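You operate a simulated robot arm through the tools that you are given. There is no shell and no other tool. Be economical: measure what you need, move in short steps, check, and stop when the job is done.

The job below is to be done with a simulated robot arm. You get a single attempt, and the scene is never put back.

TASK
Lower the lift table, top its beaker to the 60 mark with yellow dye, put it in the yellow tray.
Fine: wind the table right down first; jar back in its place before the beaker goes in the tray.

It is judged by the outcome, as a careful person would: the job done as asked, and still so three seconds after it is handed in. It fails if anything else is knocked over, pushed out of place, dropped, spilled or broken.

THE ROBOT
A 6-joint arm with a two-finger parallel gripper, fixed in place. Base frame: the origin is at the foot of the arm, x ahead of it, y to its left, z up; the work surface is at about z = 850. Units: mm, degrees, N and s.
With the tool pointing down near the work surface it reaches from about 360 to 820 mm from the base axis. Its first joint turns from -166.0 to 166.0 degrees. Payload 3.91 kg.
The TCP is the grasp point between the finger pads, 30 mm short of the fingertips. In the tool frame z runs along the fingers and y along their closing line. Largest opening 110 mm; finger width 20, thickness 10; the body of the gripper, 48 by 112 mm, starts 55 mm behind the TCP.
Orientation is that of the tool frame in the base frame, as [roll, pitch, yaw] about the fixed x, y, z axes, in that order (R = Rz(yaw) Ry(pitch) Rx(roll)). With the fingers straight down and closing along the base's y, the tool's x points along the base's -x, its y along +y and its z along -z.

THE INTERFACE
- The arm moves only by the tool step_arm. Its argument "rows" is a list of rows, each a list of 7 numbers: the shift along the tool's x, y, z in units of 400 mm (1.0 is 400 mm), then the turn, a rotation vector about the tool's x, y, z in units of 90 degrees (1.0 is 90 degrees), then the finger opening in mm, from 0 to 110. In form: [[tx, ty, tz, rx, ry, rz, hand], ...]. A call has 1 to 12 rows; each row is the pose to reach, as a shift and turn from the pose commanded when the call began, along the tool's axes at that moment. A call with a number of a shift or a turn outside -1 to 1 is refused whole. Each row takes 0.2 s and may step no farther than 50 mm and 8.6 degrees from the row before; otherwise, or with a gripper value out of range, the whole call is refused. A pose out of reach is approached as far as the arm can. The call stops where the force on the tool passes 40 N (or 10 N more than at its start, if that is more) or the arm is blocked; 0.2 s more then pass. The fingers move at their own pace (about 45 mm/s each) and stop on an object; they squeeze with about 25 N. The grip force told is the motor's: it shows also when the fingers shut on nothing. Time passes only in rows, and 0.2 s behind the last, so rows that repeat a pose let the fingers close. The reply holds the time, the measured pose of the TCP, the force on the tool along the base axes, the opening and the grip force, in the units named above and with some noise.
- Cameras (640 x 400 px; columns grow to the right, rows downward): "scene" is fixed at [41.8, 492.8, 1443.8]; the picture's right is [-0.40, -0.92, 0.00], its down [-0.58, 0.25, -0.78] and it looks along [0.71, -0.31, -0.63] (base axes); focal length 214 px, centre (320, 200). "wrist" rides on the gripper at [77, 7, -114] in the tool frame; the picture's right is [-0.09, 1.00, 0.00], its down [-0.80, -0.07, -0.59] and it looks along [-0.59, -0.05, 0.80] (tool axes); focal length 270 px, centre (320, 200). There is no depth. A picture from a camera that has moved, and an enlarged one, comes with that camera's place and axes in the base frame and with its lens. The place of the scene camera against the robot may be out by one fixed shift of up to 18 mm in any direction.
- camera(camera): a new picture of that camera. The clock stands still meanwhile.
- raise_lower(by): slides the trunk up (or, below 0, down) by that many mm; the arm rides with it, the base frame stays. It gives what a move gives, with no picture.
- enlarge(camera, box): a new picture of the part [left, top, right, bottom] of that camera's present view, enlarged. The clock stands still meanwhile.
- close_job(): hands the job in; it is judged then, once.

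Work in short steps. Places have to be worked out from the pictures, the camera data and where the tool is seen: move nearer, look again, correct. Check each grasp and each placing, and mend what went wrong. You have 120 turns and 76 pictures in all, those below and enlarged ones among them. Open the gripper and draw the arm clear of the work before you hand the job in, unless the task says otherwise; then end with one line.

The tools are called after "Emit:" as name(argument=value, ...) on one line, values as JSON. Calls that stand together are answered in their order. step_arm: Moves the arm, as the interface text tells. Its arguments: {"type":"object","properties":{"rows":{"type":"array","items":{"type":"array","items":{"type":"number"}}}},"required":["rows"]} The other tools are called the same way: raise_lower (by) slides the trunk up or down; camera (camera) takes a picture; enlarge (camera, box) takes an enlarged picture of a part of a camera's view; close_job () hands the job in.

At the start:

```text
t: 0.0
position: [318.7, 395.5, 1332.1]
tcp_rot: [-180.0, -0.1, 180.0]
wrist_force: [0.7, 0.6, -0.1]
opening: 109.9
grip_force: 0.0
trunk travel left (down, up): [-575.0, 35.0]
```

scene: 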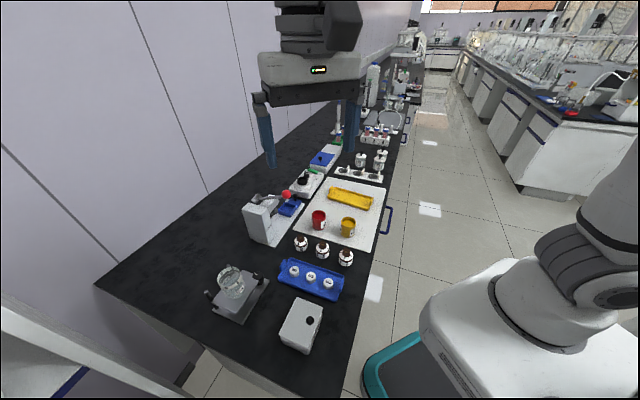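
wrist: 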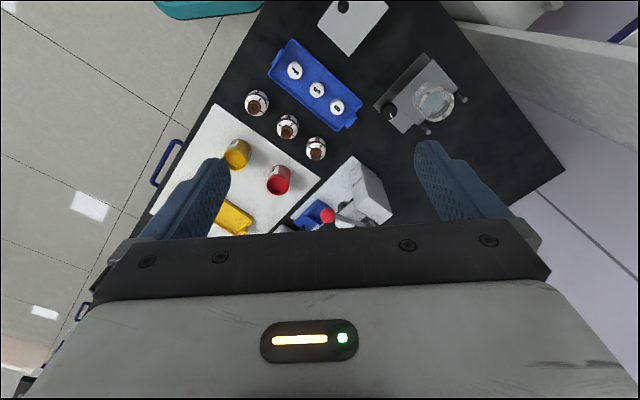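

I'll look closely at the lift table and the jars before moving.

Emit:
enlarge(camera="scene", box=[190, 240, 350, 360])

Emit:
enlarge(camera="scene", box=[230, 160, 400, 270])

Emit:
enlarge(camera="wrist", box=[350, 30, 510, 150])

```text
3.33 times, centred on (270, 300) of scene
camera zoom: at [41.8, 492.8, 1443.8], right [-0.4, -0.92, 0.0], down [-0.58, 0.25, -0.78], along [0.71, -0.31, -0.63], focal length 715 px, centre (487, -133)
```

zoom: 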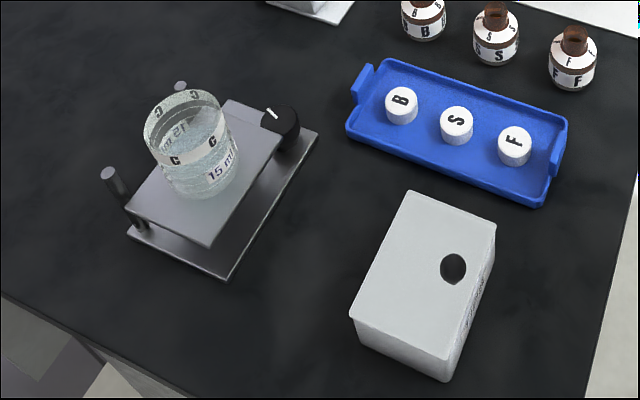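

```text
3.64 times, centred on (315, 215) of scene
camera zoom: at [41.8, 492.8, 1443.8], right [-0.4, -0.92, 0.0], down [-0.58, 0.25, -0.78], along [0.71, -0.31, -0.63], focal length 780 px, centre (338, 146)
```

zoom: 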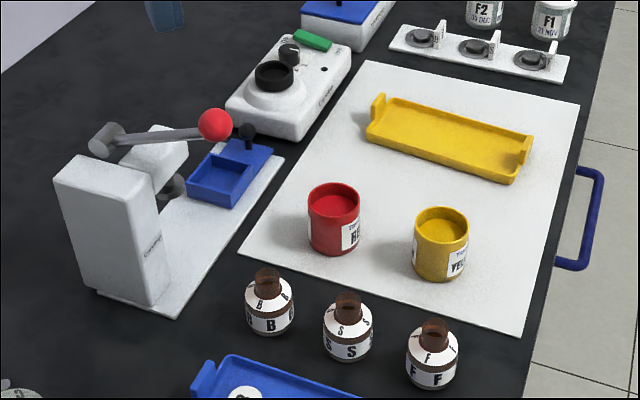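

```text
3.33 times, centred on (430, 90) of wrist
camera zoom: at [242.1, 402.2, 1445.5], right [0.09, 1.0, 0.0], down [0.8, -0.07, 0.59], along [0.59, -0.05, -0.8], focal length 901 px, centre (-47, 567)
```

zoom: 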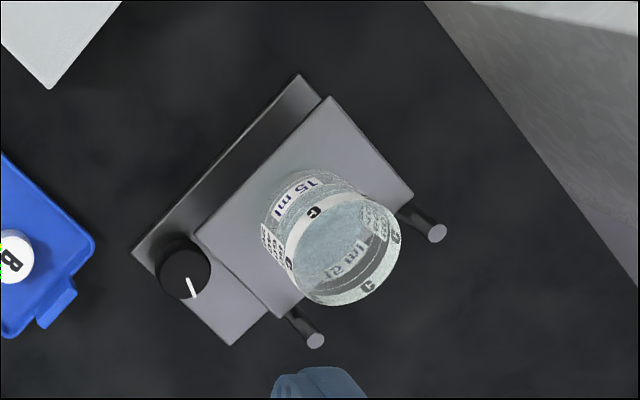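

The lift table has a knob on a vertical axis at a base-plate corner, near (440, 533). The yellow jar and tray are on the white mat. I'll lower the trunk and then move over the lift table for a closer look.

Emit:
raise_lower(by=-250)

Emit:
step_arm(rows=[[-0.06, 0.08, 0, 0, 0, 0, 110], [-0.12, 0.16, 0, 0, 0, 0, 110], [-0.18, 0.24, 0, 0, 0, 0, 110], [-0.25, 0.32, 0, 0, 0, 0, 110], [-0.3, 0.35, 0, 0, 0, 0, 110]])

Emit:
camera(camera="wrist")

```text
t: 2.6
position: [320.1, 393.8, 1082.7]
tcp_rot: [-180.0, 0.0, 180.0]
wrist_force: [-0.6, -1.2, -0.5]
opening: 110.2
grip_force: 0.0
trunk travel left (down, up): [-325.0, 285.0]
```

```text
t: 3.8
position: [437.7, 534.5, 1078.4]
tcp_rot: [-179.9, -0.1, -180.0]
wrist_force: [-1.1, 0.1, 0.4]
opening: 109.8
grip_force: 0.1
trunk travel left (down, up): [-325.0, 285.0]
```

```text
70 pictures are left
camera wrist: at [361.6, 542.0, 1192.9], right [0.09, 1.0, 0.0], down [0.8, -0.07, 0.59], along [0.59, -0.05, -0.8], focal length 270 px, centre (320, 200)
```

wrist: 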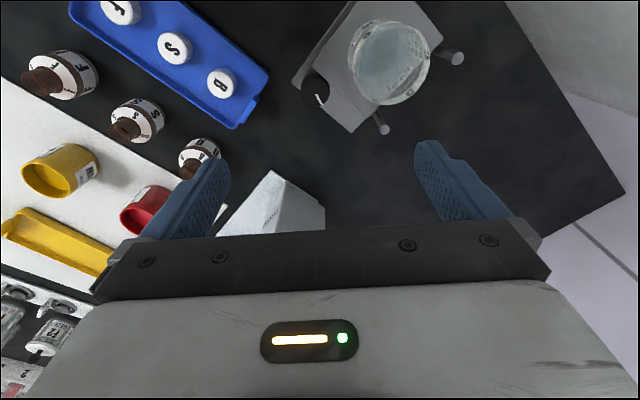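

Knob now estimated at (442, 531). I'll zoom in on it and the beaker from both cameras.

Emit:
enlarge(camera="wrist", box=[270, 0, 490, 137])

Emit:
enlarge(camera="scene", box=[200, 255, 280, 325])

```text
2.91 times, centred on (380, 68) of wrist
camera zoom: at [361.6, 542.0, 1192.9], right [0.09, 1.0, 0.0], down [0.8, -0.07, 0.59], along [0.59, -0.05, -0.8], focal length 786 px, centre (146, 582)
```

zoom: 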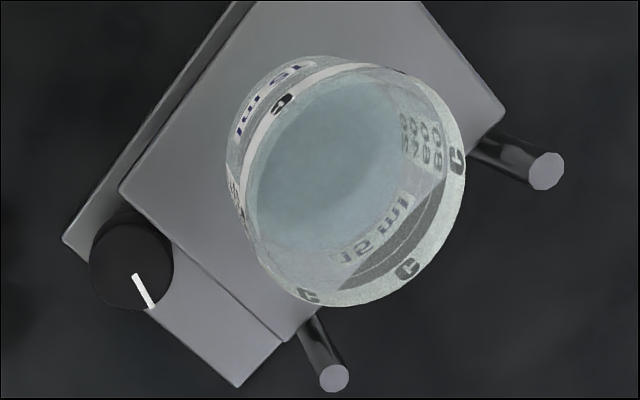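

```text
5.71 times, centred on (240, 290) of scene
camera zoom: at [41.8, 492.8, 1443.8], right [-0.4, -0.92, 0.0], down [-0.58, 0.25, -0.78], along [0.71, -0.31, -0.63], focal length 1226 px, centre (777, -314)
```

zoom: 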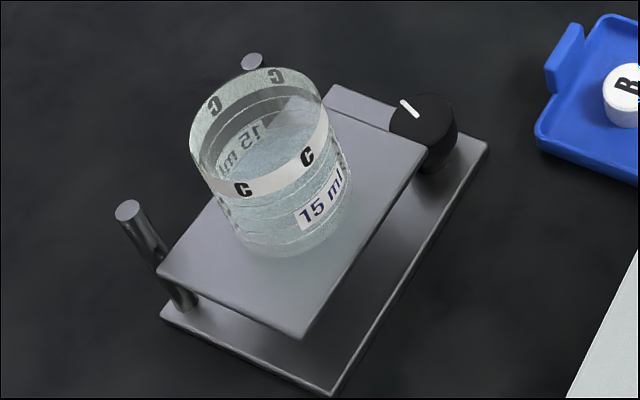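

Triangulating gives these positions:
- Knob axis about (438, 530), top about z 892, radius about 16.
- Upper plate top at z about 910, with its edge about 20 mm from the knob axis and running along (1,1).
- Beaker centre about (402, 590), rim about z 980.

The fingers must close along (1,1). I'll turn the tool -135° so the camera faces the table.

Emit:
step_arm(rows=[[0, 0, 0, 0, 0, -0.09, 80], [0, 0, 0, 0, 0, -0.18, 80], [0, 0, 0, 0, 0, -0.27, 80], [0, 0, 0, 0, 0, -0.36, 80], [0, 0, 0, 0, 0, -0.45, 80], [0, 0, 0, 0, 0, -0.54, 80], [0, 0, 0, 0, 0, -0.63, 80], [0, 0, 0, 0, 0, -0.72, 80], [0, 0, 0, 0, 0, -0.81, 80], [0, 0, 0, 0, 0, -0.9, 80]])

Emit:
step_arm(rows=[[0, 0, 0, 0, 0, -0.09, 60], [0, 0, 0, 0, 0, -0.18, 60], [0, 0, 0, 0, 0, -0.27, 60], [0, 0, 0, 0, 0, -0.36, 60], [0, 0, 0, 0, 0, -0.45, 60], [0, 0, 0, 0, 0, -0.54, 60], [0, 0, 0, 0, 0, -0.6, 60]])

Emit:
camera(camera="wrist")

```text
t: 6.0
position: [438.0, 536.1, 1082.6]
tcp_rot: [-179.9, 0.1, -98.9]
wrist_force: [-0.2, 0.6, -0.9]
opening: 80.0
grip_force: 0.1
trunk travel left (down, up): [-325.0, 285.0]
```

```text
t: 7.6
position: [439.3, 534.8, 1083.5]
tcp_rot: [179.9, 0.0, -45.0]
wrist_force: [-0.2, -0.7, 0.2]
opening: 60.0
grip_force: 0.1
trunk travel left (down, up): [-325.0, 285.0]
```

```text
67 pictures are left
camera wrist: at [489.3, 477.3, 1195.8], right [-0.77, -0.64, 0.0], down [-0.52, 0.62, 0.59], along [-0.38, 0.45, -0.8], focal length 270 px, centre (320, 200)
```

wrist: 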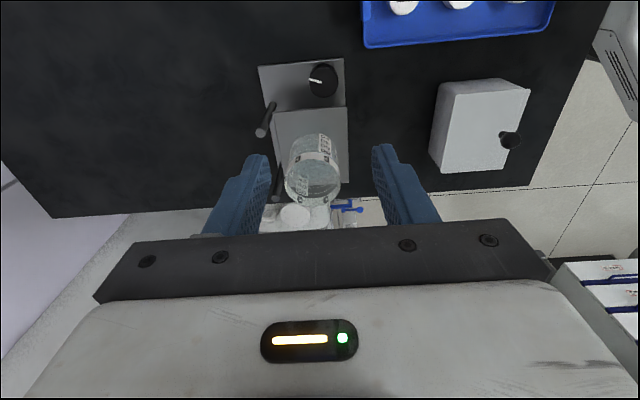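

Knob now reads about (441, 528). I'll go down to z 1000 above it and look again.

Emit:
step_arm(rows=[[0.007, 0.004, 0.1, 0, 0, 0, 60], [0.014, 0.007, 0.2, 0, 0, 0, 60]])

Emit:
enlarge(camera="wrist", box=[220, 60, 420, 220])

```text
t: 8.2
position: [444.3, 527.8, 1002.7]
tcp_rot: [-180.0, 0.0, -45.1]
wrist_force: [0.1, 0.0, 0.4]
opening: 59.9
grip_force: 0.0
trunk travel left (down, up): [-325.0, 285.0]
```

```text
2.50 times, centred on (320, 140) of wrist
camera zoom: at [492.8, 469.5, 1116.4], right [-0.77, -0.64, 0.0], down [-0.52, 0.62, 0.59], along [-0.38, 0.46, -0.8], focal length 676 px, centre (320, 350)
```

zoom: 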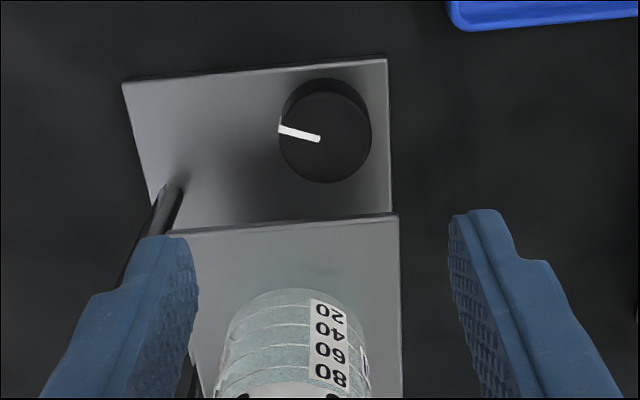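

The knob centre sits at about tool (0, +2) under the TCP. The guide posts rise to about z 950, so I'll go down only to TCP z about 908. That puts the fingertips about 14 mm below the knob top.

Emit:
step_arm(rows=[[0, 0.006, 0.08, 0, 0, 0, 60], [0, 0.006, 0.16, 0, 0, 0, 60], [0, 0.006, 0.2, 0, 0, 0, 60], [0, 0.006, 0.236, 0, 0, 0, 60]])

Emit:
camera(camera="wrist")

Emit:
enlarge(camera="scene", box=[190, 220, 310, 325])

```text
t: 9.2
position: [436.6, 528.9, 906.1]
tcp_rot: [-180.0, 0.0, -45.0]
wrist_force: [1.6, -0.3, 3.1]
opening: 59.8
grip_force: 0.0
trunk travel left (down, up): [-325.0, 285.0]
```

```text
65 pictures are left
camera wrist: at [487.8, 470.9, 1020.0], right [-0.77, -0.64, 0.0], down [-0.52, 0.62, 0.59], along [-0.38, 0.46, -0.8], focal length 270 px, centre (320, 200)
```

wrist: 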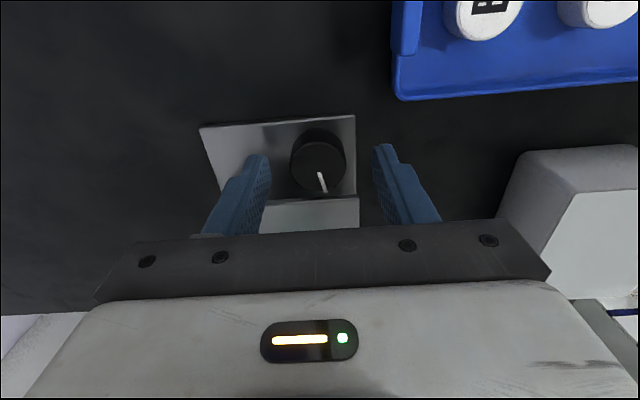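

```text
3.81 times, centred on (250, 272) of scene
camera zoom: at [41.8, 492.8, 1443.8], right [-0.4, -0.92, 0.0], down [-0.58, 0.25, -0.78], along [0.71, -0.31, -0.63], focal length 817 px, centre (587, -76)
```

zoom: 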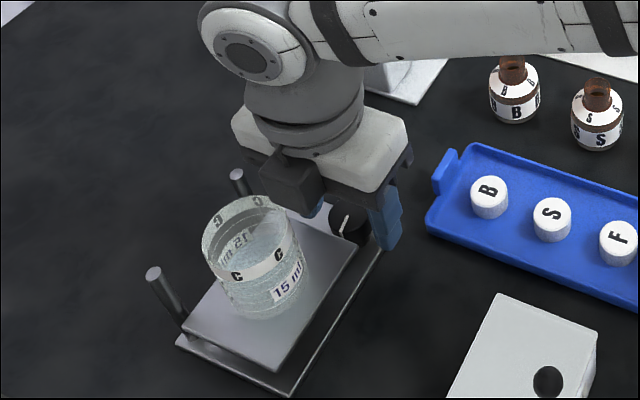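

The knob pointer has changed direction and the table looks lower, though I gripped nothing. I'll let a moment pass and look again to find out why.

Emit:
step_arm(rows=[[0, 0, 0, 0, 0, 0, 60], [0, 0, 0, 0, 0, 0, 60]])

Emit:
enlarge(camera="wrist", box=[180, 90, 420, 240])

Emit:
enlarge(camera="scene", box=[200, 255, 280, 325])

```text
t: 9.8
position: [438.7, 528.4, 906.1]
tcp_rot: [-180.0, 0.0, -45.1]
wrist_force: [0.3, 0.3, 0.9]
opening: 60.0
grip_force: 0.1
trunk travel left (down, up): [-325.0, 285.0]
```

```text
2.67 times, centred on (300, 165) of wrist
camera zoom: at [487.8, 470.9, 1020.0], right [-0.77, -0.64, 0.0], down [-0.52, 0.62, 0.59], along [-0.38, 0.46, -0.8], focal length 721 px, centre (373, 293)
```

zoom: 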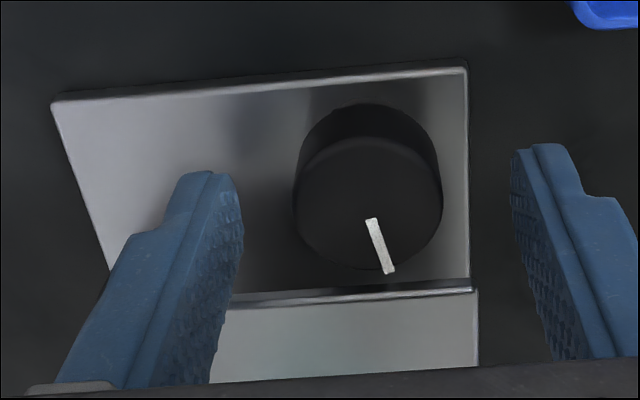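

```text
5.71 times, centred on (240, 290) of scene
camera zoom: at [41.8, 492.8, 1443.8], right [-0.4, -0.92, 0.0], down [-0.58, 0.25, -0.78], along [0.71, -0.31, -0.63], focal length 1226 px, centre (777, -314)
```

zoom: 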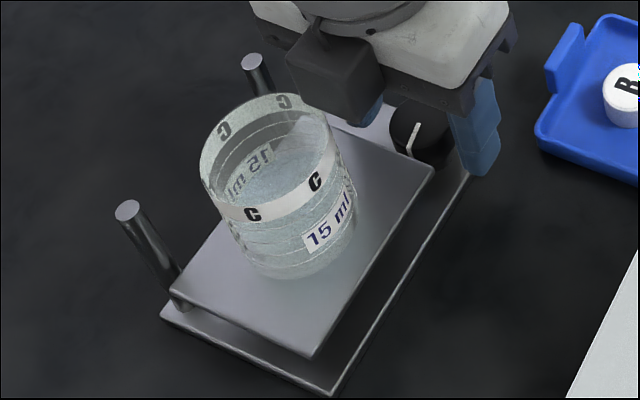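

The pointer turned about +100° (counter-clockwise from above) and the table sank about 15 mm. A black block on the gripper's tool -x side most likely pressed the beaker rim, and the beaker still stands fine. So counter-clockwise lowers the table. I'll rise and turn the hand 180° so the block faces away from the beaker.

Emit:
step_arm(rows=[[0, 0, -0.05, 0, 0, 0, 60], [0, 0, -0.15, 0, 0, 0, 60], [0, 0, -0.25, 0, 0, 0, 60], [0, 0, -0.3, 0, 0, 0, 60]])

Emit:
step_arm(rows=[[0, 0, 0, 0, 0, 0.09, 60], [0, 0, 0, 0, 0, 0.18, 60], [0, 0, 0, 0, 0, 0.27, 60], [0, 0, 0, 0, 0, 0.36, 60], [0, 0, 0, 0, 0, 0.45, 60], [0, 0, 0, 0, 0, 0.54, 60], [0, 0, 0, 0, 0, 0.63, 60], [0, 0, 0, 0, 0, 0.72, 60], [0, 0, 0, 0, 0, 0.81, 60], [0, 0, 0, 0, 0, 0.9, 60], [0, 0, 0, 0, 0, 0.95, 60], [0, 0, 0, 0, 0, 1.0, 60]])

Emit:
step_arm(rows=[[0, 0, 0, 0, 0, 0.09, 60], [0, 0, 0, 0, 0, 0.18, 60], [0, 0, 0, 0, 0, 0.27, 60], [0, 0, 0, 0, 0, 0.36, 60], [0, 0, 0, 0, 0, 0.45, 60], [0, 0, 0, 0, 0, 0.54, 60], [0, 0, 0, 0, 0, 0.63, 60], [0, 0, 0, 0, 0, 0.72, 60], [0, 0, 0, 0, 0, 0.81, 60], [0, 0, 0, 0, 0, 0.9, 60], [0, 0, 0, 0, 0, 0.95, 60], [0, 0, 0, 0, 0, 1.0, 60]])

Emit:
enlarge(camera="wrist", box=[200, 40, 440, 240])

Emit:
enlarge(camera="scene", box=[190, 220, 310, 325])

```text
t: 10.8
position: [438.7, 525.4, 1025.3]
tcp_rot: [-180.0, 0.0, -45.0]
wrist_force: [0.3, 0.2, 0.1]
opening: 60.0
grip_force: 0.0
trunk travel left (down, up): [-325.0, 285.0]
```

```text
t: 13.4
position: [438.9, 526.7, 1027.3]
tcp_rot: [-179.9, 0.1, -135.1]
wrist_force: [0.1, -0.7, -1.2]
opening: 59.8
grip_force: 0.2
trunk travel left (down, up): [-325.0, 285.0]
```

```text
t: 16.0
position: [439.6, 527.4, 1026.1]
tcp_rot: [-180.0, -0.1, 134.9]
wrist_force: [-0.4, 0.6, 0.4]
opening: 60.0
grip_force: 0.0
trunk travel left (down, up): [-325.0, 285.0]
```

```text
2.00 times, centred on (320, 140) of wrist
camera zoom: at [390.1, 587.7, 1140.6], right [0.77, 0.64, 0.0], down [0.52, -0.62, 0.59], along [0.38, -0.46, -0.8], focal length 541 px, centre (320, 320)
```

zoom: 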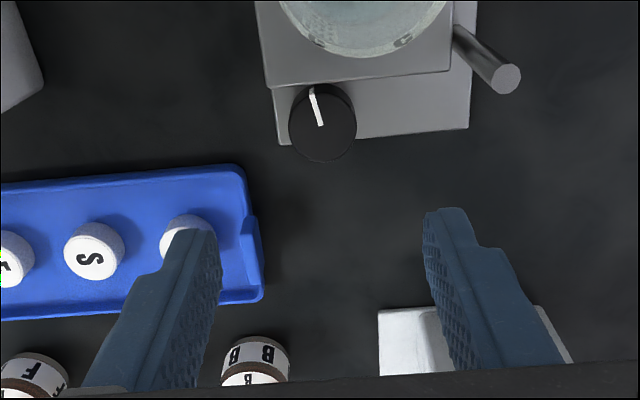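

```text
3.81 times, centred on (250, 272) of scene
camera zoom: at [41.8, 492.8, 1443.8], right [-0.4, -0.92, 0.0], down [-0.58, 0.25, -0.78], along [0.71, -0.31, -0.63], focal length 817 px, centre (587, -76)
```

zoom: 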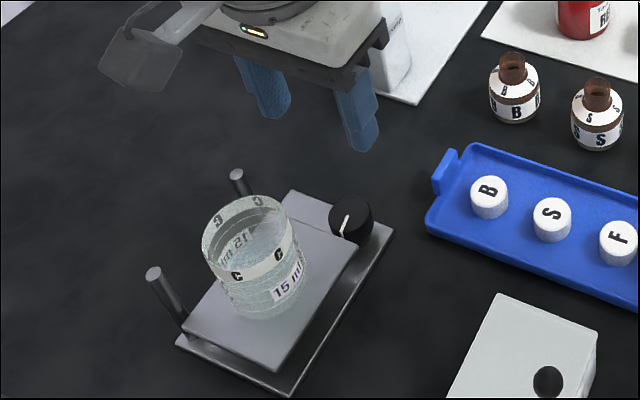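

From this side the view is clear and the knob is within 2 mm of the tool axis. I'll descend to z 904 pre-turned +17°, close on the knob, and check.

Emit:
step_arm(rows=[[0, 0.004, 0.1, 0, 0, 0.09, 60], [0, 0.004, 0.2, 0, 0, 0.18, 60], [0, 0.004, 0.26, 0, 0, 0.19, 60], [0, 0.004, 0.305, 0, 0, 0.19, 60], [0, 0.004, 0.305, 0, 0, 0.19, 20], [0, 0.004, 0.305, 0, 0, 0.19, 20], [0, 0.004, 0.305, 0, 0, 0.19, 20]])

Emit:
enlarge(camera="wrist", box=[200, 40, 440, 240])

Emit:
enlarge(camera="scene", box=[190, 220, 310, 325])

```text
t: 17.6
position: [441.5, 526.4, 903.8]
tcp_rot: [179.9, 0.0, 117.9]
wrist_force: [12.8, 9.1, 1.0]
opening: 31.1
grip_force: 43.5
trunk travel left (down, up): [-325.0, 285.0]
```

```text
2.00 times, centred on (320, 140) of wrist
camera zoom: at [410.9, 599.0, 1016.9], right [0.92, 0.39, 0.0], down [0.31, -0.74, 0.59], along [0.23, -0.55, -0.8], focal length 541 px, centre (320, 320)
```

zoom: 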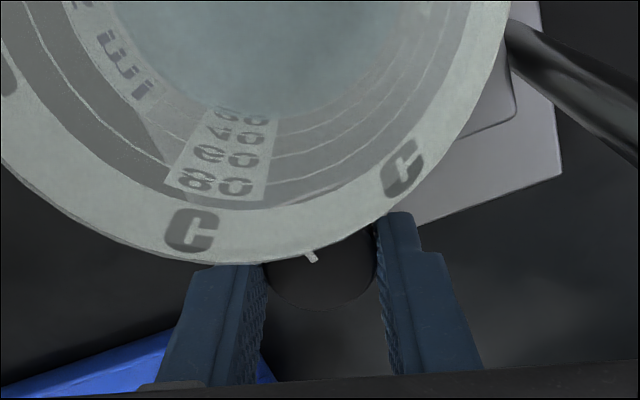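

```text
3.81 times, centred on (250, 272) of scene
camera zoom: at [41.8, 492.8, 1443.8], right [-0.4, -0.92, 0.0], down [-0.58, 0.25, -0.78], along [0.71, -0.31, -0.63], focal length 817 px, centre (587, -76)
```

zoom: 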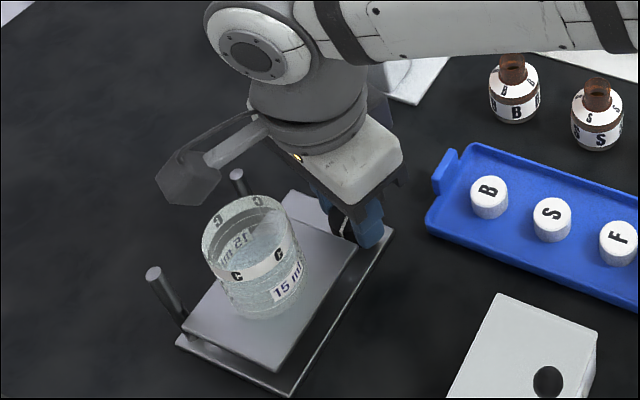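

The knob is gripped (31 mm, 43 N) with a slight off-centre force. I'll turn counter-clockwise by 36°.

Emit:
step_arm(rows=[[0, 0.003, 0, 0, 0, -0.06, 20], [0, 0.004, 0, 0, 0, -0.12, 20], [0, 0.004, 0, 0, 0, -0.18, 20], [0, 0.004, 0, 0, 0, -0.24, 20], [0, 0.004, 0, 0, 0, -0.3, 20], [0, 0.004, 0, 0, 0, -0.36, 20], [0, 0.004, 0, 0, 0, -0.4, 20]])

Emit:
enlarge(camera="scene", box=[190, 220, 310, 325])

```text
t: 19.2
position: [442.6, 528.0, 904.3]
tcp_rot: [-179.7, -0.1, 154.0]
wrist_force: [-6.3, -20.5, -23.9]
opening: 31.1
grip_force: 44.7
trunk travel left (down, up): [-325.0, 285.0]
```

```text
3.81 times, centred on (250, 272) of scene
camera zoom: at [41.8, 492.8, 1443.8], right [-0.4, -0.92, 0.0], down [-0.58, 0.25, -0.78], along [0.71, -0.31, -0.63], focal length 817 px, centre (587, -76)
```

zoom: 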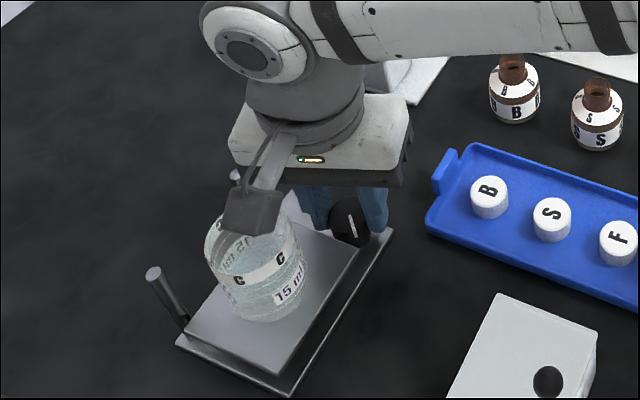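

The table dropped a little. The force is building up sideways and downward, so I'll release and check the knob.

Emit:
step_arm(rows=[[0, 0, 0, 0, 0, 0, 50], [0, 0, 0, 0, 0, 0, 50], [0, 0, 0, 0, 0, 0, 50]])

Emit:
enlarge(camera="wrist", box=[200, 40, 440, 240])

Emit:
enlarge(camera="scene", box=[200, 255, 280, 325])

```text
t: 20.0
position: [441.6, 528.7, 906.8]
tcp_rot: [180.0, 0.1, 153.9]
wrist_force: [0.9, -0.6, 0.5]
opening: 50.1
grip_force: 0.0
trunk travel left (down, up): [-325.0, 285.0]
```

```text
2.00 times, centred on (320, 140) of wrist
camera zoom: at [375.3, 570.1, 1019.8], right [0.52, 0.86, 0.0], down [0.69, -0.42, 0.59], along [0.51, -0.31, -0.8], focal length 541 px, centre (320, 320)
```

zoom: 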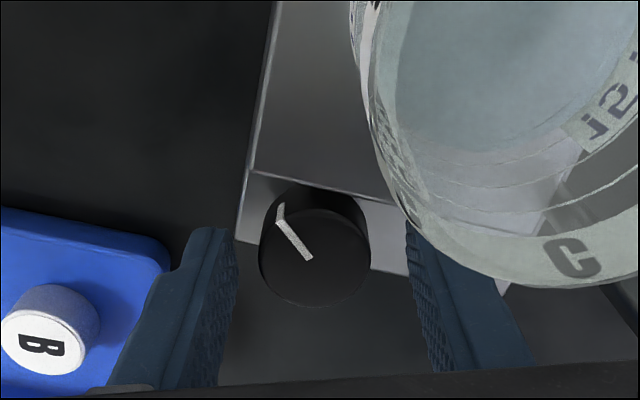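

```text
5.71 times, centred on (240, 290) of scene
camera zoom: at [41.8, 492.8, 1443.8], right [-0.4, -0.92, 0.0], down [-0.58, 0.25, -0.78], along [0.71, -0.31, -0.63], focal length 1226 px, centre (777, -314)
```

zoom: 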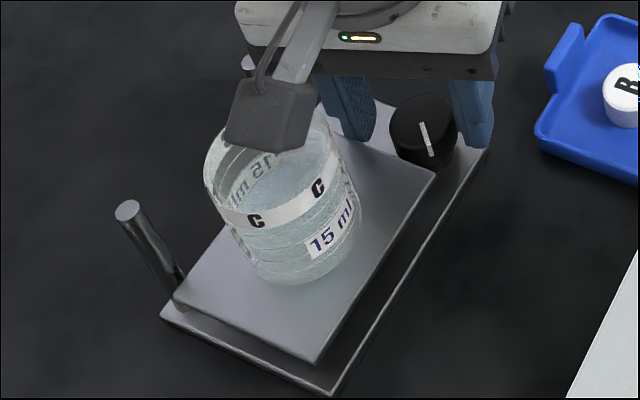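

The pointer went round about 40° and the table dropped about 3.4 mm. The knob is still at z 888 and centred within 2 mm. I'll do another full stroke in one call: return, close, turn, open.

Emit:
step_arm(rows=[[0.003, 0, 0, 0, 0, 0.095, 50], [0.004, -0.001, 0, 0, 0, 0.19, 50], [0.004, -0.001, 0, 0, 0, 0.285, 50], [0.004, -0.001, 0, 0, 0, 0.38, 50], [0.004, -0.001, 0, 0, 0, 0.38, 20], [0.004, -0.001, 0, 0, 0, 0.38, 20], [0.004, -0.001, 0, 0, 0, 0.285, 20], [0.004, -0.001, 0, 0, 0, 0.19, 20], [0.004, -0.001, 0, 0, 0, 0.095, 20], [0.004, -0.001, 0, 0, 0, 0, 20], [0.004, -0.001, 0, 0, 0, -0.02, 20], [0.004, -0.001, 0, 0, 0, -0.02, 50]])

Emit:
enlarge(camera="scene", box=[200, 255, 280, 325])

```text
t: 22.6
position: [440.6, 528.1, 905.6]
tcp_rot: [179.9, -0.1, 155.6]
wrist_force: [0.5, -7.2, 1.3]
opening: 47.3
grip_force: 0.1
trunk travel left (down, up): [-325.0, 285.0]
```

```text
5.71 times, centred on (240, 290) of scene
camera zoom: at [41.8, 492.8, 1443.8], right [-0.4, -0.92, 0.0], down [-0.58, 0.25, -0.78], along [0.71, -0.31, -0.63], focal length 1226 px, centre (777, -314)
```

zoom: 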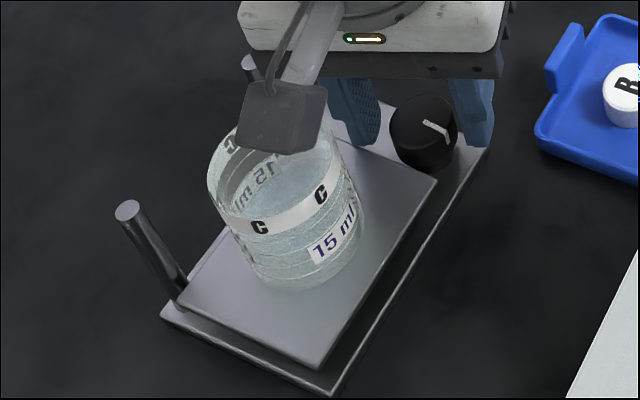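

That works: another 3 mm or so down. Two more of the same stroke, then I'll look.

Emit:
step_arm(rows=[[0, 0, 0, 0, 0, 0.095, 50], [0, 0, 0, 0, 0, 0.19, 50], [0, 0, 0, 0, 0, 0.285, 50], [0, 0, 0, 0, 0, 0.38, 50], [0, 0, 0, 0, 0, 0.38, 20], [0, 0, 0, 0, 0, 0.38, 20], [0, 0, 0, 0, 0, 0.285, 20], [0, 0, 0, 0, 0, 0.19, 20], [0, 0, 0, 0, 0, 0.095, 20], [0, 0, 0, 0, 0, 0, 20], [0, 0, 0, 0, 0, 0, 20], [0, 0, 0, 0, 0, 0, 50]])

Emit:
step_arm(rows=[[0, 0, 0, 0, 0, 0.095, 50], [0, 0, 0, 0, 0, 0.19, 50], [0, 0, 0, 0, 0, 0.285, 50], [0, 0, 0, 0, 0, 0.38, 50], [0, 0, 0, 0, 0, 0.38, 20], [0, 0, 0, 0, 0, 0.38, 20], [0, 0, 0, 0, 0, 0.285, 20], [0, 0, 0, 0, 0, 0.19, 20], [0, 0, 0, 0, 0, 0.095, 20], [0, 0, 0, 0, 0, 0, 20], [0, 0, 0, 0, 0, 0, 20], [0, 0, 0, 0, 0, 0, 50]])

Emit:
enlarge(camera="scene", box=[200, 255, 280, 325])

Emit:
enlarge(camera="wrist", box=[200, 40, 440, 240])

```text
t: 25.2
position: [441.9, 527.2, 906.0]
tcp_rot: [-180.0, 0.1, 155.8]
wrist_force: [0.8, -3.1, 0.4]
opening: 48.4
grip_force: 0.0
trunk travel left (down, up): [-325.0, 285.0]
```

```text
t: 27.8
position: [440.9, 528.1, 904.8]
tcp_rot: [-179.8, 0.0, 155.8]
wrist_force: [-0.3, -7.0, -1.7]
opening: 47.1
grip_force: 0.1
trunk travel left (down, up): [-325.0, 285.0]
```

```text
5.71 times, centred on (240, 290) of scene
camera zoom: at [41.8, 492.8, 1443.8], right [-0.4, -0.92, 0.0], down [-0.58, 0.25, -0.78], along [0.71, -0.31, -0.63], focal length 1226 px, centre (777, -314)
```

zoom: 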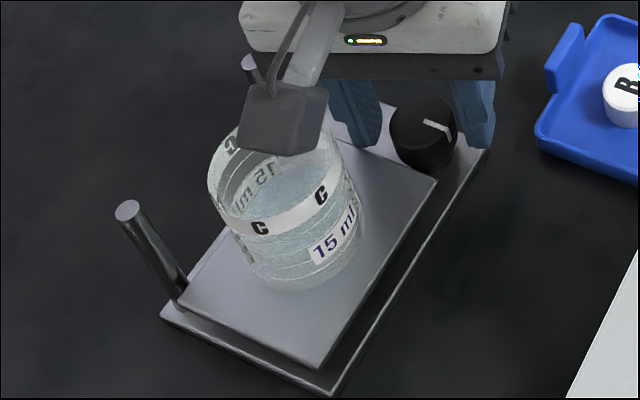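

```text
2.00 times, centred on (320, 140) of wrist
camera zoom: at [372.8, 566.7, 1018.7], right [0.49, 0.87, 0.0], down [0.7, -0.39, 0.59], along [0.52, -0.29, -0.8], focal length 541 px, centre (320, 320)
```

zoom: 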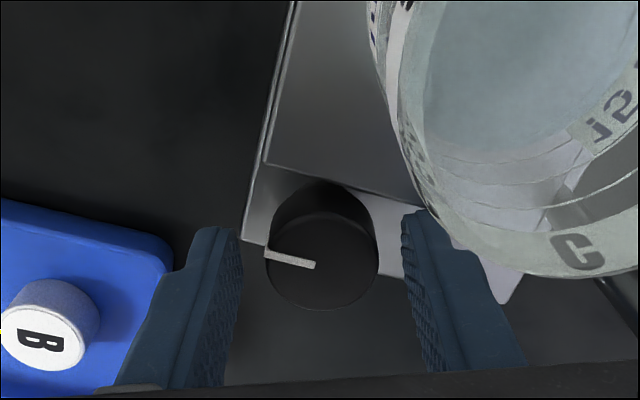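

The knob didn't move in the last two strokes, so either it's at its end stop or the grip slipped. I'll do a slow stroke with a firm close and read the forces while it's gripped.

Emit:
step_arm(rows=[[0, 0, 0.005, 0, 0, 0.095, 50], [0, 0, 0.005, 0, 0, 0.19, 50], [0, 0, 0.005, 0, 0, 0.285, 50], [0, 0, 0.005, 0, 0, 0.38, 50], [0, 0, 0.005, 0, 0, 0.38, 20], [0, 0, 0.005, 0, 0, 0.38, 20], [0, 0, 0.005, 0, 0, 0.38, 20], [0, 0, 0.005, 0, 0, 0.34, 20], [0, 0, 0.005, 0, 0, 0.3, 20], [0, 0, 0.005, 0, 0, 0.26, 20], [0, 0, 0.005, 0, 0, 0.22, 20]])

Emit:
enlarge(camera="wrist", box=[200, 40, 440, 240])

Emit:
enlarge(camera="scene", box=[200, 255, 280, 325])

```text
t: 30.2
position: [440.2, 529.9, 903.4]
tcp_rot: [180.0, 0.0, 136.1]
wrist_force: [-4.4, -1.1, 3.6]
opening: 31.3
grip_force: 45.2
trunk travel left (down, up): [-325.0, 285.0]
```

```text
2.00 times, centred on (320, 140) of wrist
camera zoom: at [388.9, 588.3, 1017.6], right [0.76, 0.66, 0.0], down [0.53, -0.61, 0.59], along [0.39, -0.45, -0.8], focal length 541 px, centre (320, 320)
```

zoom: 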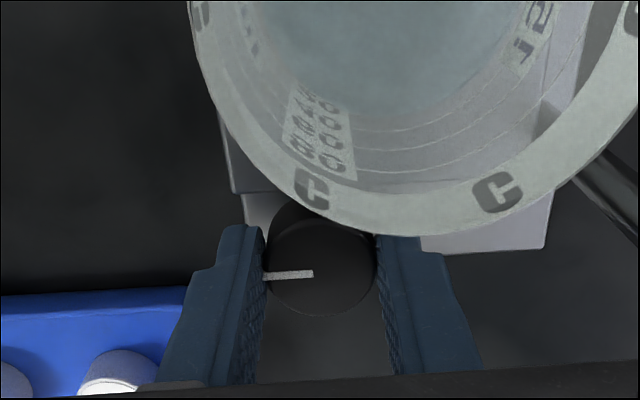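

```text
5.71 times, centred on (240, 290) of scene
camera zoom: at [41.8, 492.8, 1443.8], right [-0.4, -0.92, 0.0], down [-0.58, 0.25, -0.78], along [0.71, -0.31, -0.63], focal length 1226 px, centre (777, -314)
```

zoom: 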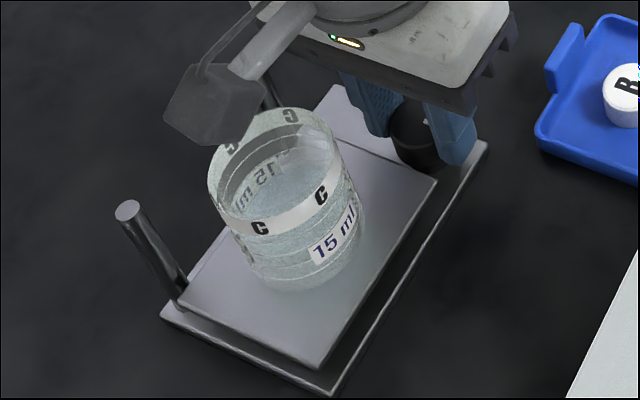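

With a firm 45 N grip the knob stays put, which points to an end stop. I'll release, back off, and view the table from lower down to see whether any travel is left.

Emit:
step_arm(rows=[[0, 0, 0, 0, 0, 0, 60], [0, 0, 0, 0, 0, 0, 60], [0, 0, -0.1, 0, 0, -0.04, 60], [0, 0, -0.2, 0, 0, -0.04, 60], [0, 0, -0.3, 0, 0, -0.02, 60]])

Emit:
enlarge(camera="wrist", box=[200, 0, 440, 150])

Emit:
enlarge(camera="scene", box=[200, 255, 280, 325])

```text
t: 31.4
position: [440.2, 528.0, 1023.2]
tcp_rot: [-180.0, 0.1, 137.6]
wrist_force: [0.0, -0.1, 0.0]
opening: 60.0
grip_force: 0.3
trunk travel left (down, up): [-325.0, 285.0]
```

```text
2.67 times, centred on (320, 75) of wrist
camera zoom: at [387.4, 586.1, 1137.3], right [0.73, 0.68, 0.0], down [0.55, -0.59, 0.59], along [0.4, -0.44, -0.8], focal length 721 px, centre (320, 533)
```

zoom: 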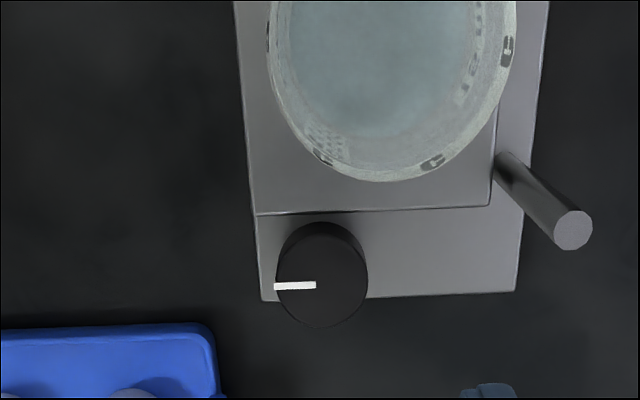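

```text
5.71 times, centred on (240, 290) of scene
camera zoom: at [41.8, 492.8, 1443.8], right [-0.4, -0.92, 0.0], down [-0.58, 0.25, -0.78], along [0.71, -0.31, -0.63], focal length 1226 px, centre (777, -314)
```

zoom: 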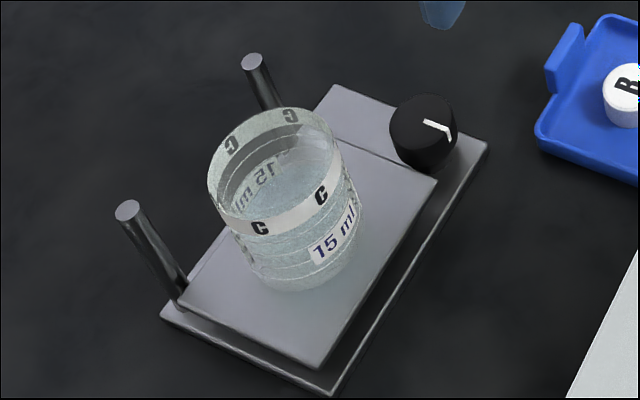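

The pointer has turned exactly half a turn, from +(1,1) to -(1,1), and it no longer moves, so the table is at its lower stop. Next is the yellow jar, at about (486, 189) with its rim near z 922. I'll rise, swing over in front of the jar and turn the hand, so I can tip it to horizontal with the camera on top.

Emit:
step_arm(rows=[[0, 0, -0.1, 0, 0, 0.09, 80], [-0.03, -0.07, -0.15, 0, 0, 0.18, 80], [-0.06, -0.14, -0.2, 0, 0, 0.27, 80], [-0.1, -0.22, -0.24, 0, 0, 0.36, 80], [-0.14, -0.3, -0.28, 0, 0, 0.45, 80], [-0.18, -0.39, -0.3, 0, 0, 0.54, 80], [-0.22, -0.48, -0.32, 0, 0, 0.63, 80], [-0.26, -0.57, -0.32, 0, 0, 0.72, 80], [-0.3, -0.65, -0.32, 0, 0, 0.81, 80], [-0.33, -0.73, -0.32, 0, 0, 0.9, 80], [-0.36, -0.8, -0.32, 0, 0, 0.95, 80], [-0.3665, -0.809, -0.32, 0, 0, 1.0, 80]])

Emit:
step_arm(rows=[[0, 0, 0, 0, 0, 0.08, 80], [0, 0, 0, 0, 0, 0.16, 80], [0, 0, 0, 0, 0, 0.24, 80], [0, 0, 0, 0, 0, 0.29, 80]])

Emit:
camera(camera="wrist")

```text
t: 34.0
position: [331.9, 190.5, 1152.2]
tcp_rot: [-179.9, 0.0, 47.6]
wrist_force: [-0.7, 0.2, 0.0]
opening: 80.0
grip_force: 0.1
trunk travel left (down, up): [-325.0, 285.0]
```

```text
t: 35.0
position: [370.0, 88.2, 1145.6]
tcp_rot: [-179.2, -0.1, 23.0]
wrist_force: [0.3, -0.8, -0.1]
opening: 79.9
grip_force: 0.0
out of reach, approached as far as the arm can: row 1, 2, 3, 4
trunk travel left (down, up): [-325.0, 285.0]
```

```text
47 pictures are left
camera wrist: at [444.6, 111.1, 1259.8], right [0.31, -0.95, -0.01], down [-0.76, -0.25, 0.59], along [-0.57, -0.17, -0.8], focal length 270 px, centre (320, 200)
```

wrist: 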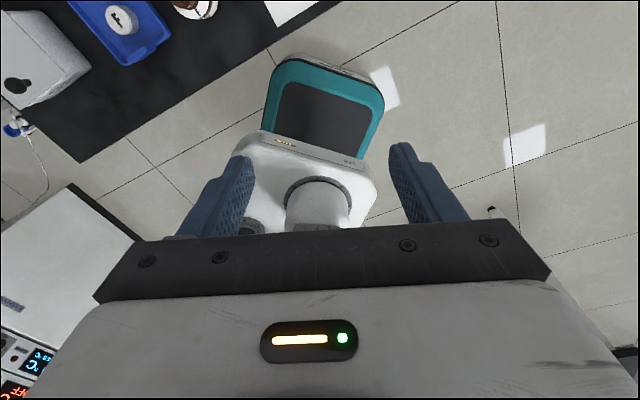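

The hand hit a wrist joint limit with the camera facing outward. Approaching the jar sideways instead, with the fingers pointing along +y from the free right side, stays in range. I'll turn back to yaw 90 first.

Emit:
step_arm(rows=[[0, 0, 0, 0, 0, -0.08, 80], [0, 0, 0, 0, 0, -0.16, 80], [0, 0, 0, 0, 0, -0.24, 80], [0, 0, 0, 0, 0, -0.32, 80], [0, 0, 0, 0, 0, -0.41, 80], [0, 0, 0, 0, 0, -0.5, 80], [0, 0, 0, 0, 0, -0.59, 80], [0, 0, 0, 0, 0, -0.68, 80], [0, 0, 0, 0, 0, -0.76, 80]])

```text
t: 37.0
position: [368.8, 90.0, 1145.2]
tcp_rot: [-180.0, 0.0, 90.2]
wrist_force: [0.7, 0.5, -0.2]
opening: 79.9
grip_force: 0.1
trunk travel left (down, up): [-325.0, 285.0]
```

Now I'll move to (486, 40) while pitching the hand to horizontal, fingers toward +y and camera on top.

Emit:
step_arm(rows=[[0, 0.05, 0, 0, 0.09, 0, 80], [-0.02, 0.1, 0, 0, 0.18, 0, 80], [-0.04, 0.15, 0, 0, 0.27, 0, 80], [-0.06, 0.2, 0, 0, 0.36, 0, 80], [-0.08, 0.25, 0, 0, 0.45, 0, 80], [-0.1, 0.29, 0, 0, 0.54, 0, 80], [-0.12, 0.29, 0, 0, 0.63, 0, 80], [-0.125, 0.29, 0, 0, 0.72, 0, 80], [-0.125, 0.29, 0, 0, 0.81, 0, 80], [-0.125, 0.29, 0, 0, 0.9, 0, 80], [-0.125, 0.29, 0, 0, 0.95, 0, 80], [-0.125, 0.29, 0, 0, 1.0, 0, 80]])

Emit:
camera(camera="wrist")

Emit:
camera(camera="scene")

```text
t: 39.6
position: [484.7, 41.0, 1145.7]
tcp_rot: [-6.7, -89.9, -83.1]
wrist_force: [0.9, -0.9, -0.1]
opening: 80.0
grip_force: 0.1
trunk travel left (down, up): [-325.0, 285.0]
```

```text
46 pictures are left
camera wrist: at [491.4, -72.8, 1220.8], right [1.0, 0.0, -0.09], down [-0.07, -0.59, -0.8], along [-0.05, 0.81, -0.59], focal length 270 px, centre (320, 200)
```

wrist: 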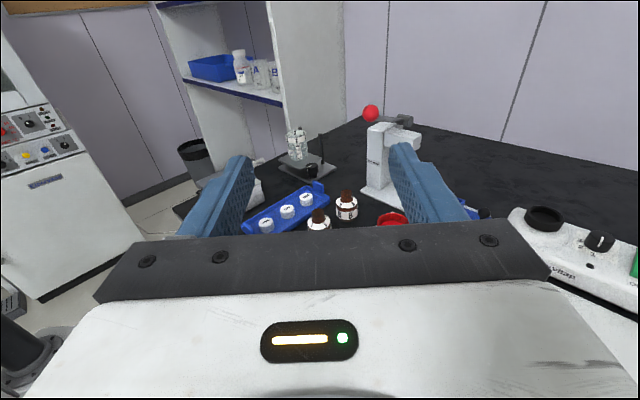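

```text
45 pictures are left
```

scene: 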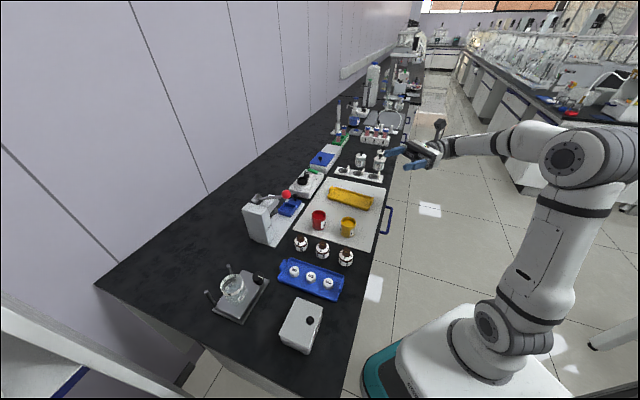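

The hand is horizontal. I'll lower with the trunk to about z 985 and look at the jar from the side.

Emit:
raise_lower(by=-165)

Emit:
camera(camera="wrist")

Emit:
enlarge(camera="scene", box=[300, 150, 440, 260])

```text
t: 41.5
position: [485.3, 41.3, 979.5]
tcp_rot: [66.7, -90.0, -156.6]
wrist_force: [-0.3, -0.6, 0.7]
opening: 80.2
grip_force: 0.1
trunk travel left (down, up): [-160.0, 450.0]
```

```text
44 pictures are left
camera wrist: at [491.2, -72.5, 1056.1], right [1.0, 0.0, -0.09], down [-0.07, -0.59, -0.8], along [-0.05, 0.8, -0.59], focal length 270 px, centre (320, 200)
```

wrist: 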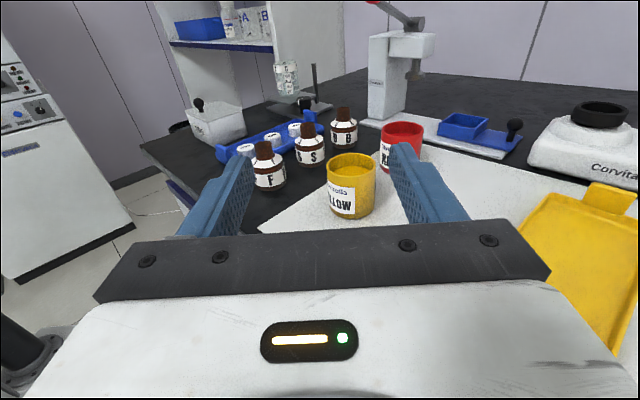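

```text
3.64 times, centred on (370, 205) of scene
camera zoom: at [41.8, 492.8, 1443.8], right [-0.4, -0.92, 0.0], down [-0.58, 0.25, -0.78], along [0.71, -0.31, -0.63], focal length 780 px, centre (138, 182)
```

zoom: 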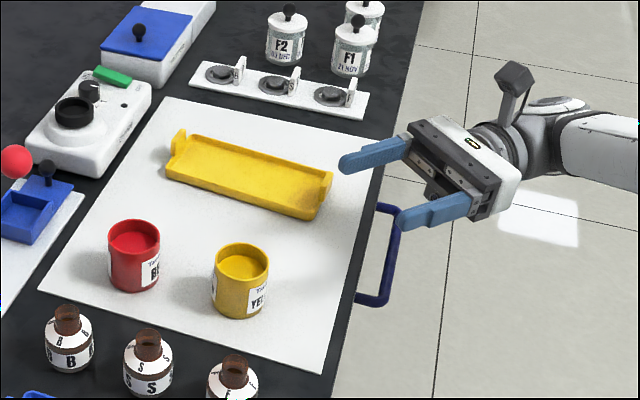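

Jar is now estimated at (513, 187), rim about z 908, diameter about 55. I need to see how far the dark block hangs below the hand.

Emit:
enlarge(camera="scene", box=[370, 160, 450, 220])

```text
6.67 times, centred on (410, 190) of scene
camera zoom: at [41.8, 492.8, 1443.8], right [-0.4, -0.92, 0.0], down [-0.58, 0.25, -0.78], along [0.71, -0.31, -0.63], focal length 1430 px, centre (-280, 267)
```

zoom: 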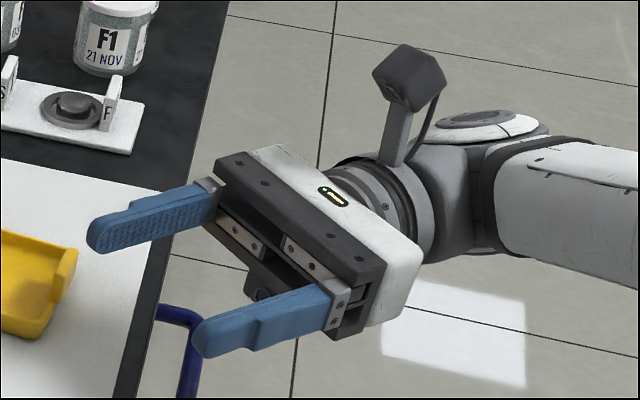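

The box hangs about 46 mm below the hand axis, so I'll grasp the jar with the hand tilted 15° down. First I'll go to the beaker with the hand empty. There I can view the beaker level from the side and test that the pouring turn is reachable.

Emit:
raise_lower(by=100)

Emit:
step_arm(rows=[[0, -0.02, 0.1, 0, 0, 0, 80], [0, -0.05, 0.21, 0, 0, 0, 80], [0, -0.07, 0.32, 0, 0, 0, 80], [0, -0.1, 0.43, 0, 0, 0, 80], [0, -0.12, 0.54, 0, 0, 0, 80], [0, -0.15, 0.65, 0, 0, 0, 80], [0, -0.17, 0.76, 0, 0, 0, 80], [0, -0.19, 0.87, 0, 0, 0, 80], [0, -0.2, 0.95, 0, 0, 0, 80], [0, -0.2, 1.0, 0, 0, 0, 80]])

Emit:
camera(camera="wrist")

```text
t: 42.8
position: [484.6, 40.6, 1079.9]
tcp_rot: [-91.0, -89.9, 1.2]
wrist_force: [-0.1, -0.6, 0.6]
opening: 80.0
grip_force: 0.1
trunk travel left (down, up): [-260.0, 350.0]
```

```text
t: 45.0
position: [403.8, 442.2, 1080.0]
tcp_rot: [104.5, -90.0, 165.5]
wrist_force: [0.5, 0.0, 0.5]
opening: 79.8
grip_force: 0.0
trunk travel left (down, up): [-260.0, 350.0]
```

```text
41 pictures are left
camera wrist: at [410.5, 328.0, 1157.0], right [1.0, 0.0, -0.09], down [-0.07, -0.59, -0.8], along [-0.05, 0.8, -0.59], focal length 270 px, centre (320, 200)
```

wrist: 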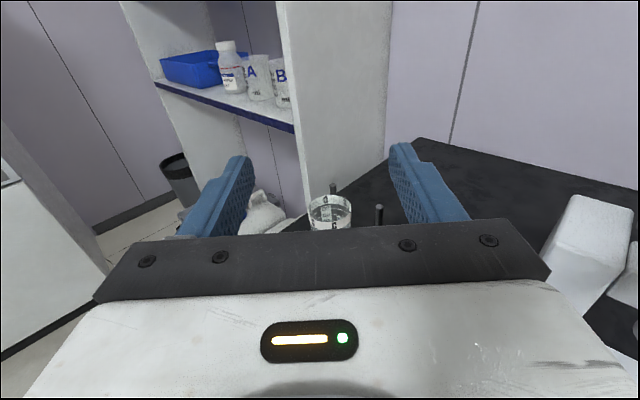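

Reach is fine here. I'll lower 70 mm for a side view of the beaker and test the pouring roll with the empty hand.

Emit:
raise_lower(by=-80)

Emit:
enlarge(camera="wrist", box=[270, 120, 390, 230])

Emit:
step_arm(rows=[[0, 0, 0, 0, 0, -0.09, 80], [0, 0, 0, 0, 0, -0.18, 80], [0, 0, 0, 0, 0, -0.27, 80], [0, 0, 0, 0, 0, -0.36, 80], [0, 0, 0, 0, 0, -0.45, 80], [0, 0, 0, 0, 0, -0.54, 80], [0, 0, 0, 0, 0, -0.63, 80], [0, 0, 0, 0, 0, -0.72, 80], [0, 0, 0, 0, 0, -0.81, 80], [0, 0, 0, 0, 0, -0.9, 80], [0, 0, 0, 0, 0, -0.99, 80]])

```text
t: 46.2
position: [404.5, 440.3, 1002.2]
tcp_rot: [120.7, -89.9, 149.3]
wrist_force: [-0.4, -0.7, 0.1]
opening: 80.3
grip_force: 0.2
trunk travel left (down, up): [-180.0, 430.0]
```

```text
3.64 times, centred on (330, 175) of wrist
camera zoom: at [410.6, 327.5, 1077.2], right [1.0, 0.0, -0.09], down [-0.07, -0.59, -0.8], along [-0.05, 0.8, -0.59], focal length 983 px, centre (284, 291)
```

zoom: 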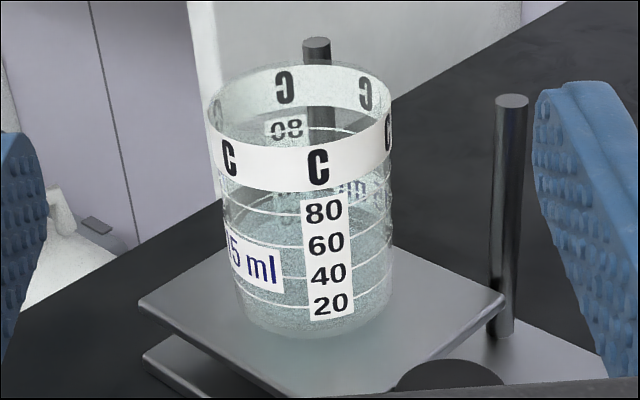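

```text
t: 48.6
position: [404.1, 440.7, 1001.4]
tcp_rot: [89.9, -0.9, -180.0]
wrist_force: [0.0, -0.8, -0.6]
opening: 80.0
grip_force: 0.1
trunk travel left (down, up): [-180.0, 430.0]
```

Roll of -89° works, so pouring toward -X is reachable. I'll roll back and zoom tightly on the beaker to judge the present level.

Emit:
step_arm(rows=[[0, 0, 0, 0, 0, 0.09, 80], [0, 0, 0, 0, 0, 0.18, 80], [0, 0, 0, 0, 0, 0.27, 80], [0, 0, 0, 0, 0, 0.36, 80], [0, 0, 0, 0, 0, 0.45, 80], [0, 0, 0, 0, 0, 0.54, 80], [0, 0, 0, 0, 0, 0.63, 80], [0, 0, 0, 0, 0, 0.72, 80], [0, 0, 0, 0, 0, 0.81, 80], [0, 0, 0, 0, 0, 0.9, 80], [0, 0, 0, 0, 0, 0.99, 80]])

Emit:
enlarge(camera="wrist", box=[300, 135, 350, 215])

```text
t: 51.0
position: [402.4, 439.9, 1001.4]
tcp_rot: [-92.9, -89.8, 2.8]
wrist_force: [-0.1, 0.0, -0.7]
opening: 80.1
grip_force: 0.1
trunk travel left (down, up): [-180.0, 430.0]
```

```text
5.00 times, centred on (325, 175) of wrist
camera zoom: at [410.7, 327.0, 1077.2], right [1.0, 0.0, -0.09], down [-0.07, -0.59, -0.8], along [-0.05, 0.8, -0.59], focal length 1351 px, centre (295, 325)
```

zoom: 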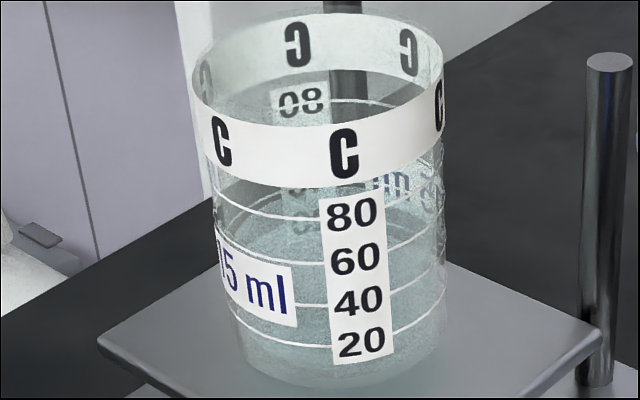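

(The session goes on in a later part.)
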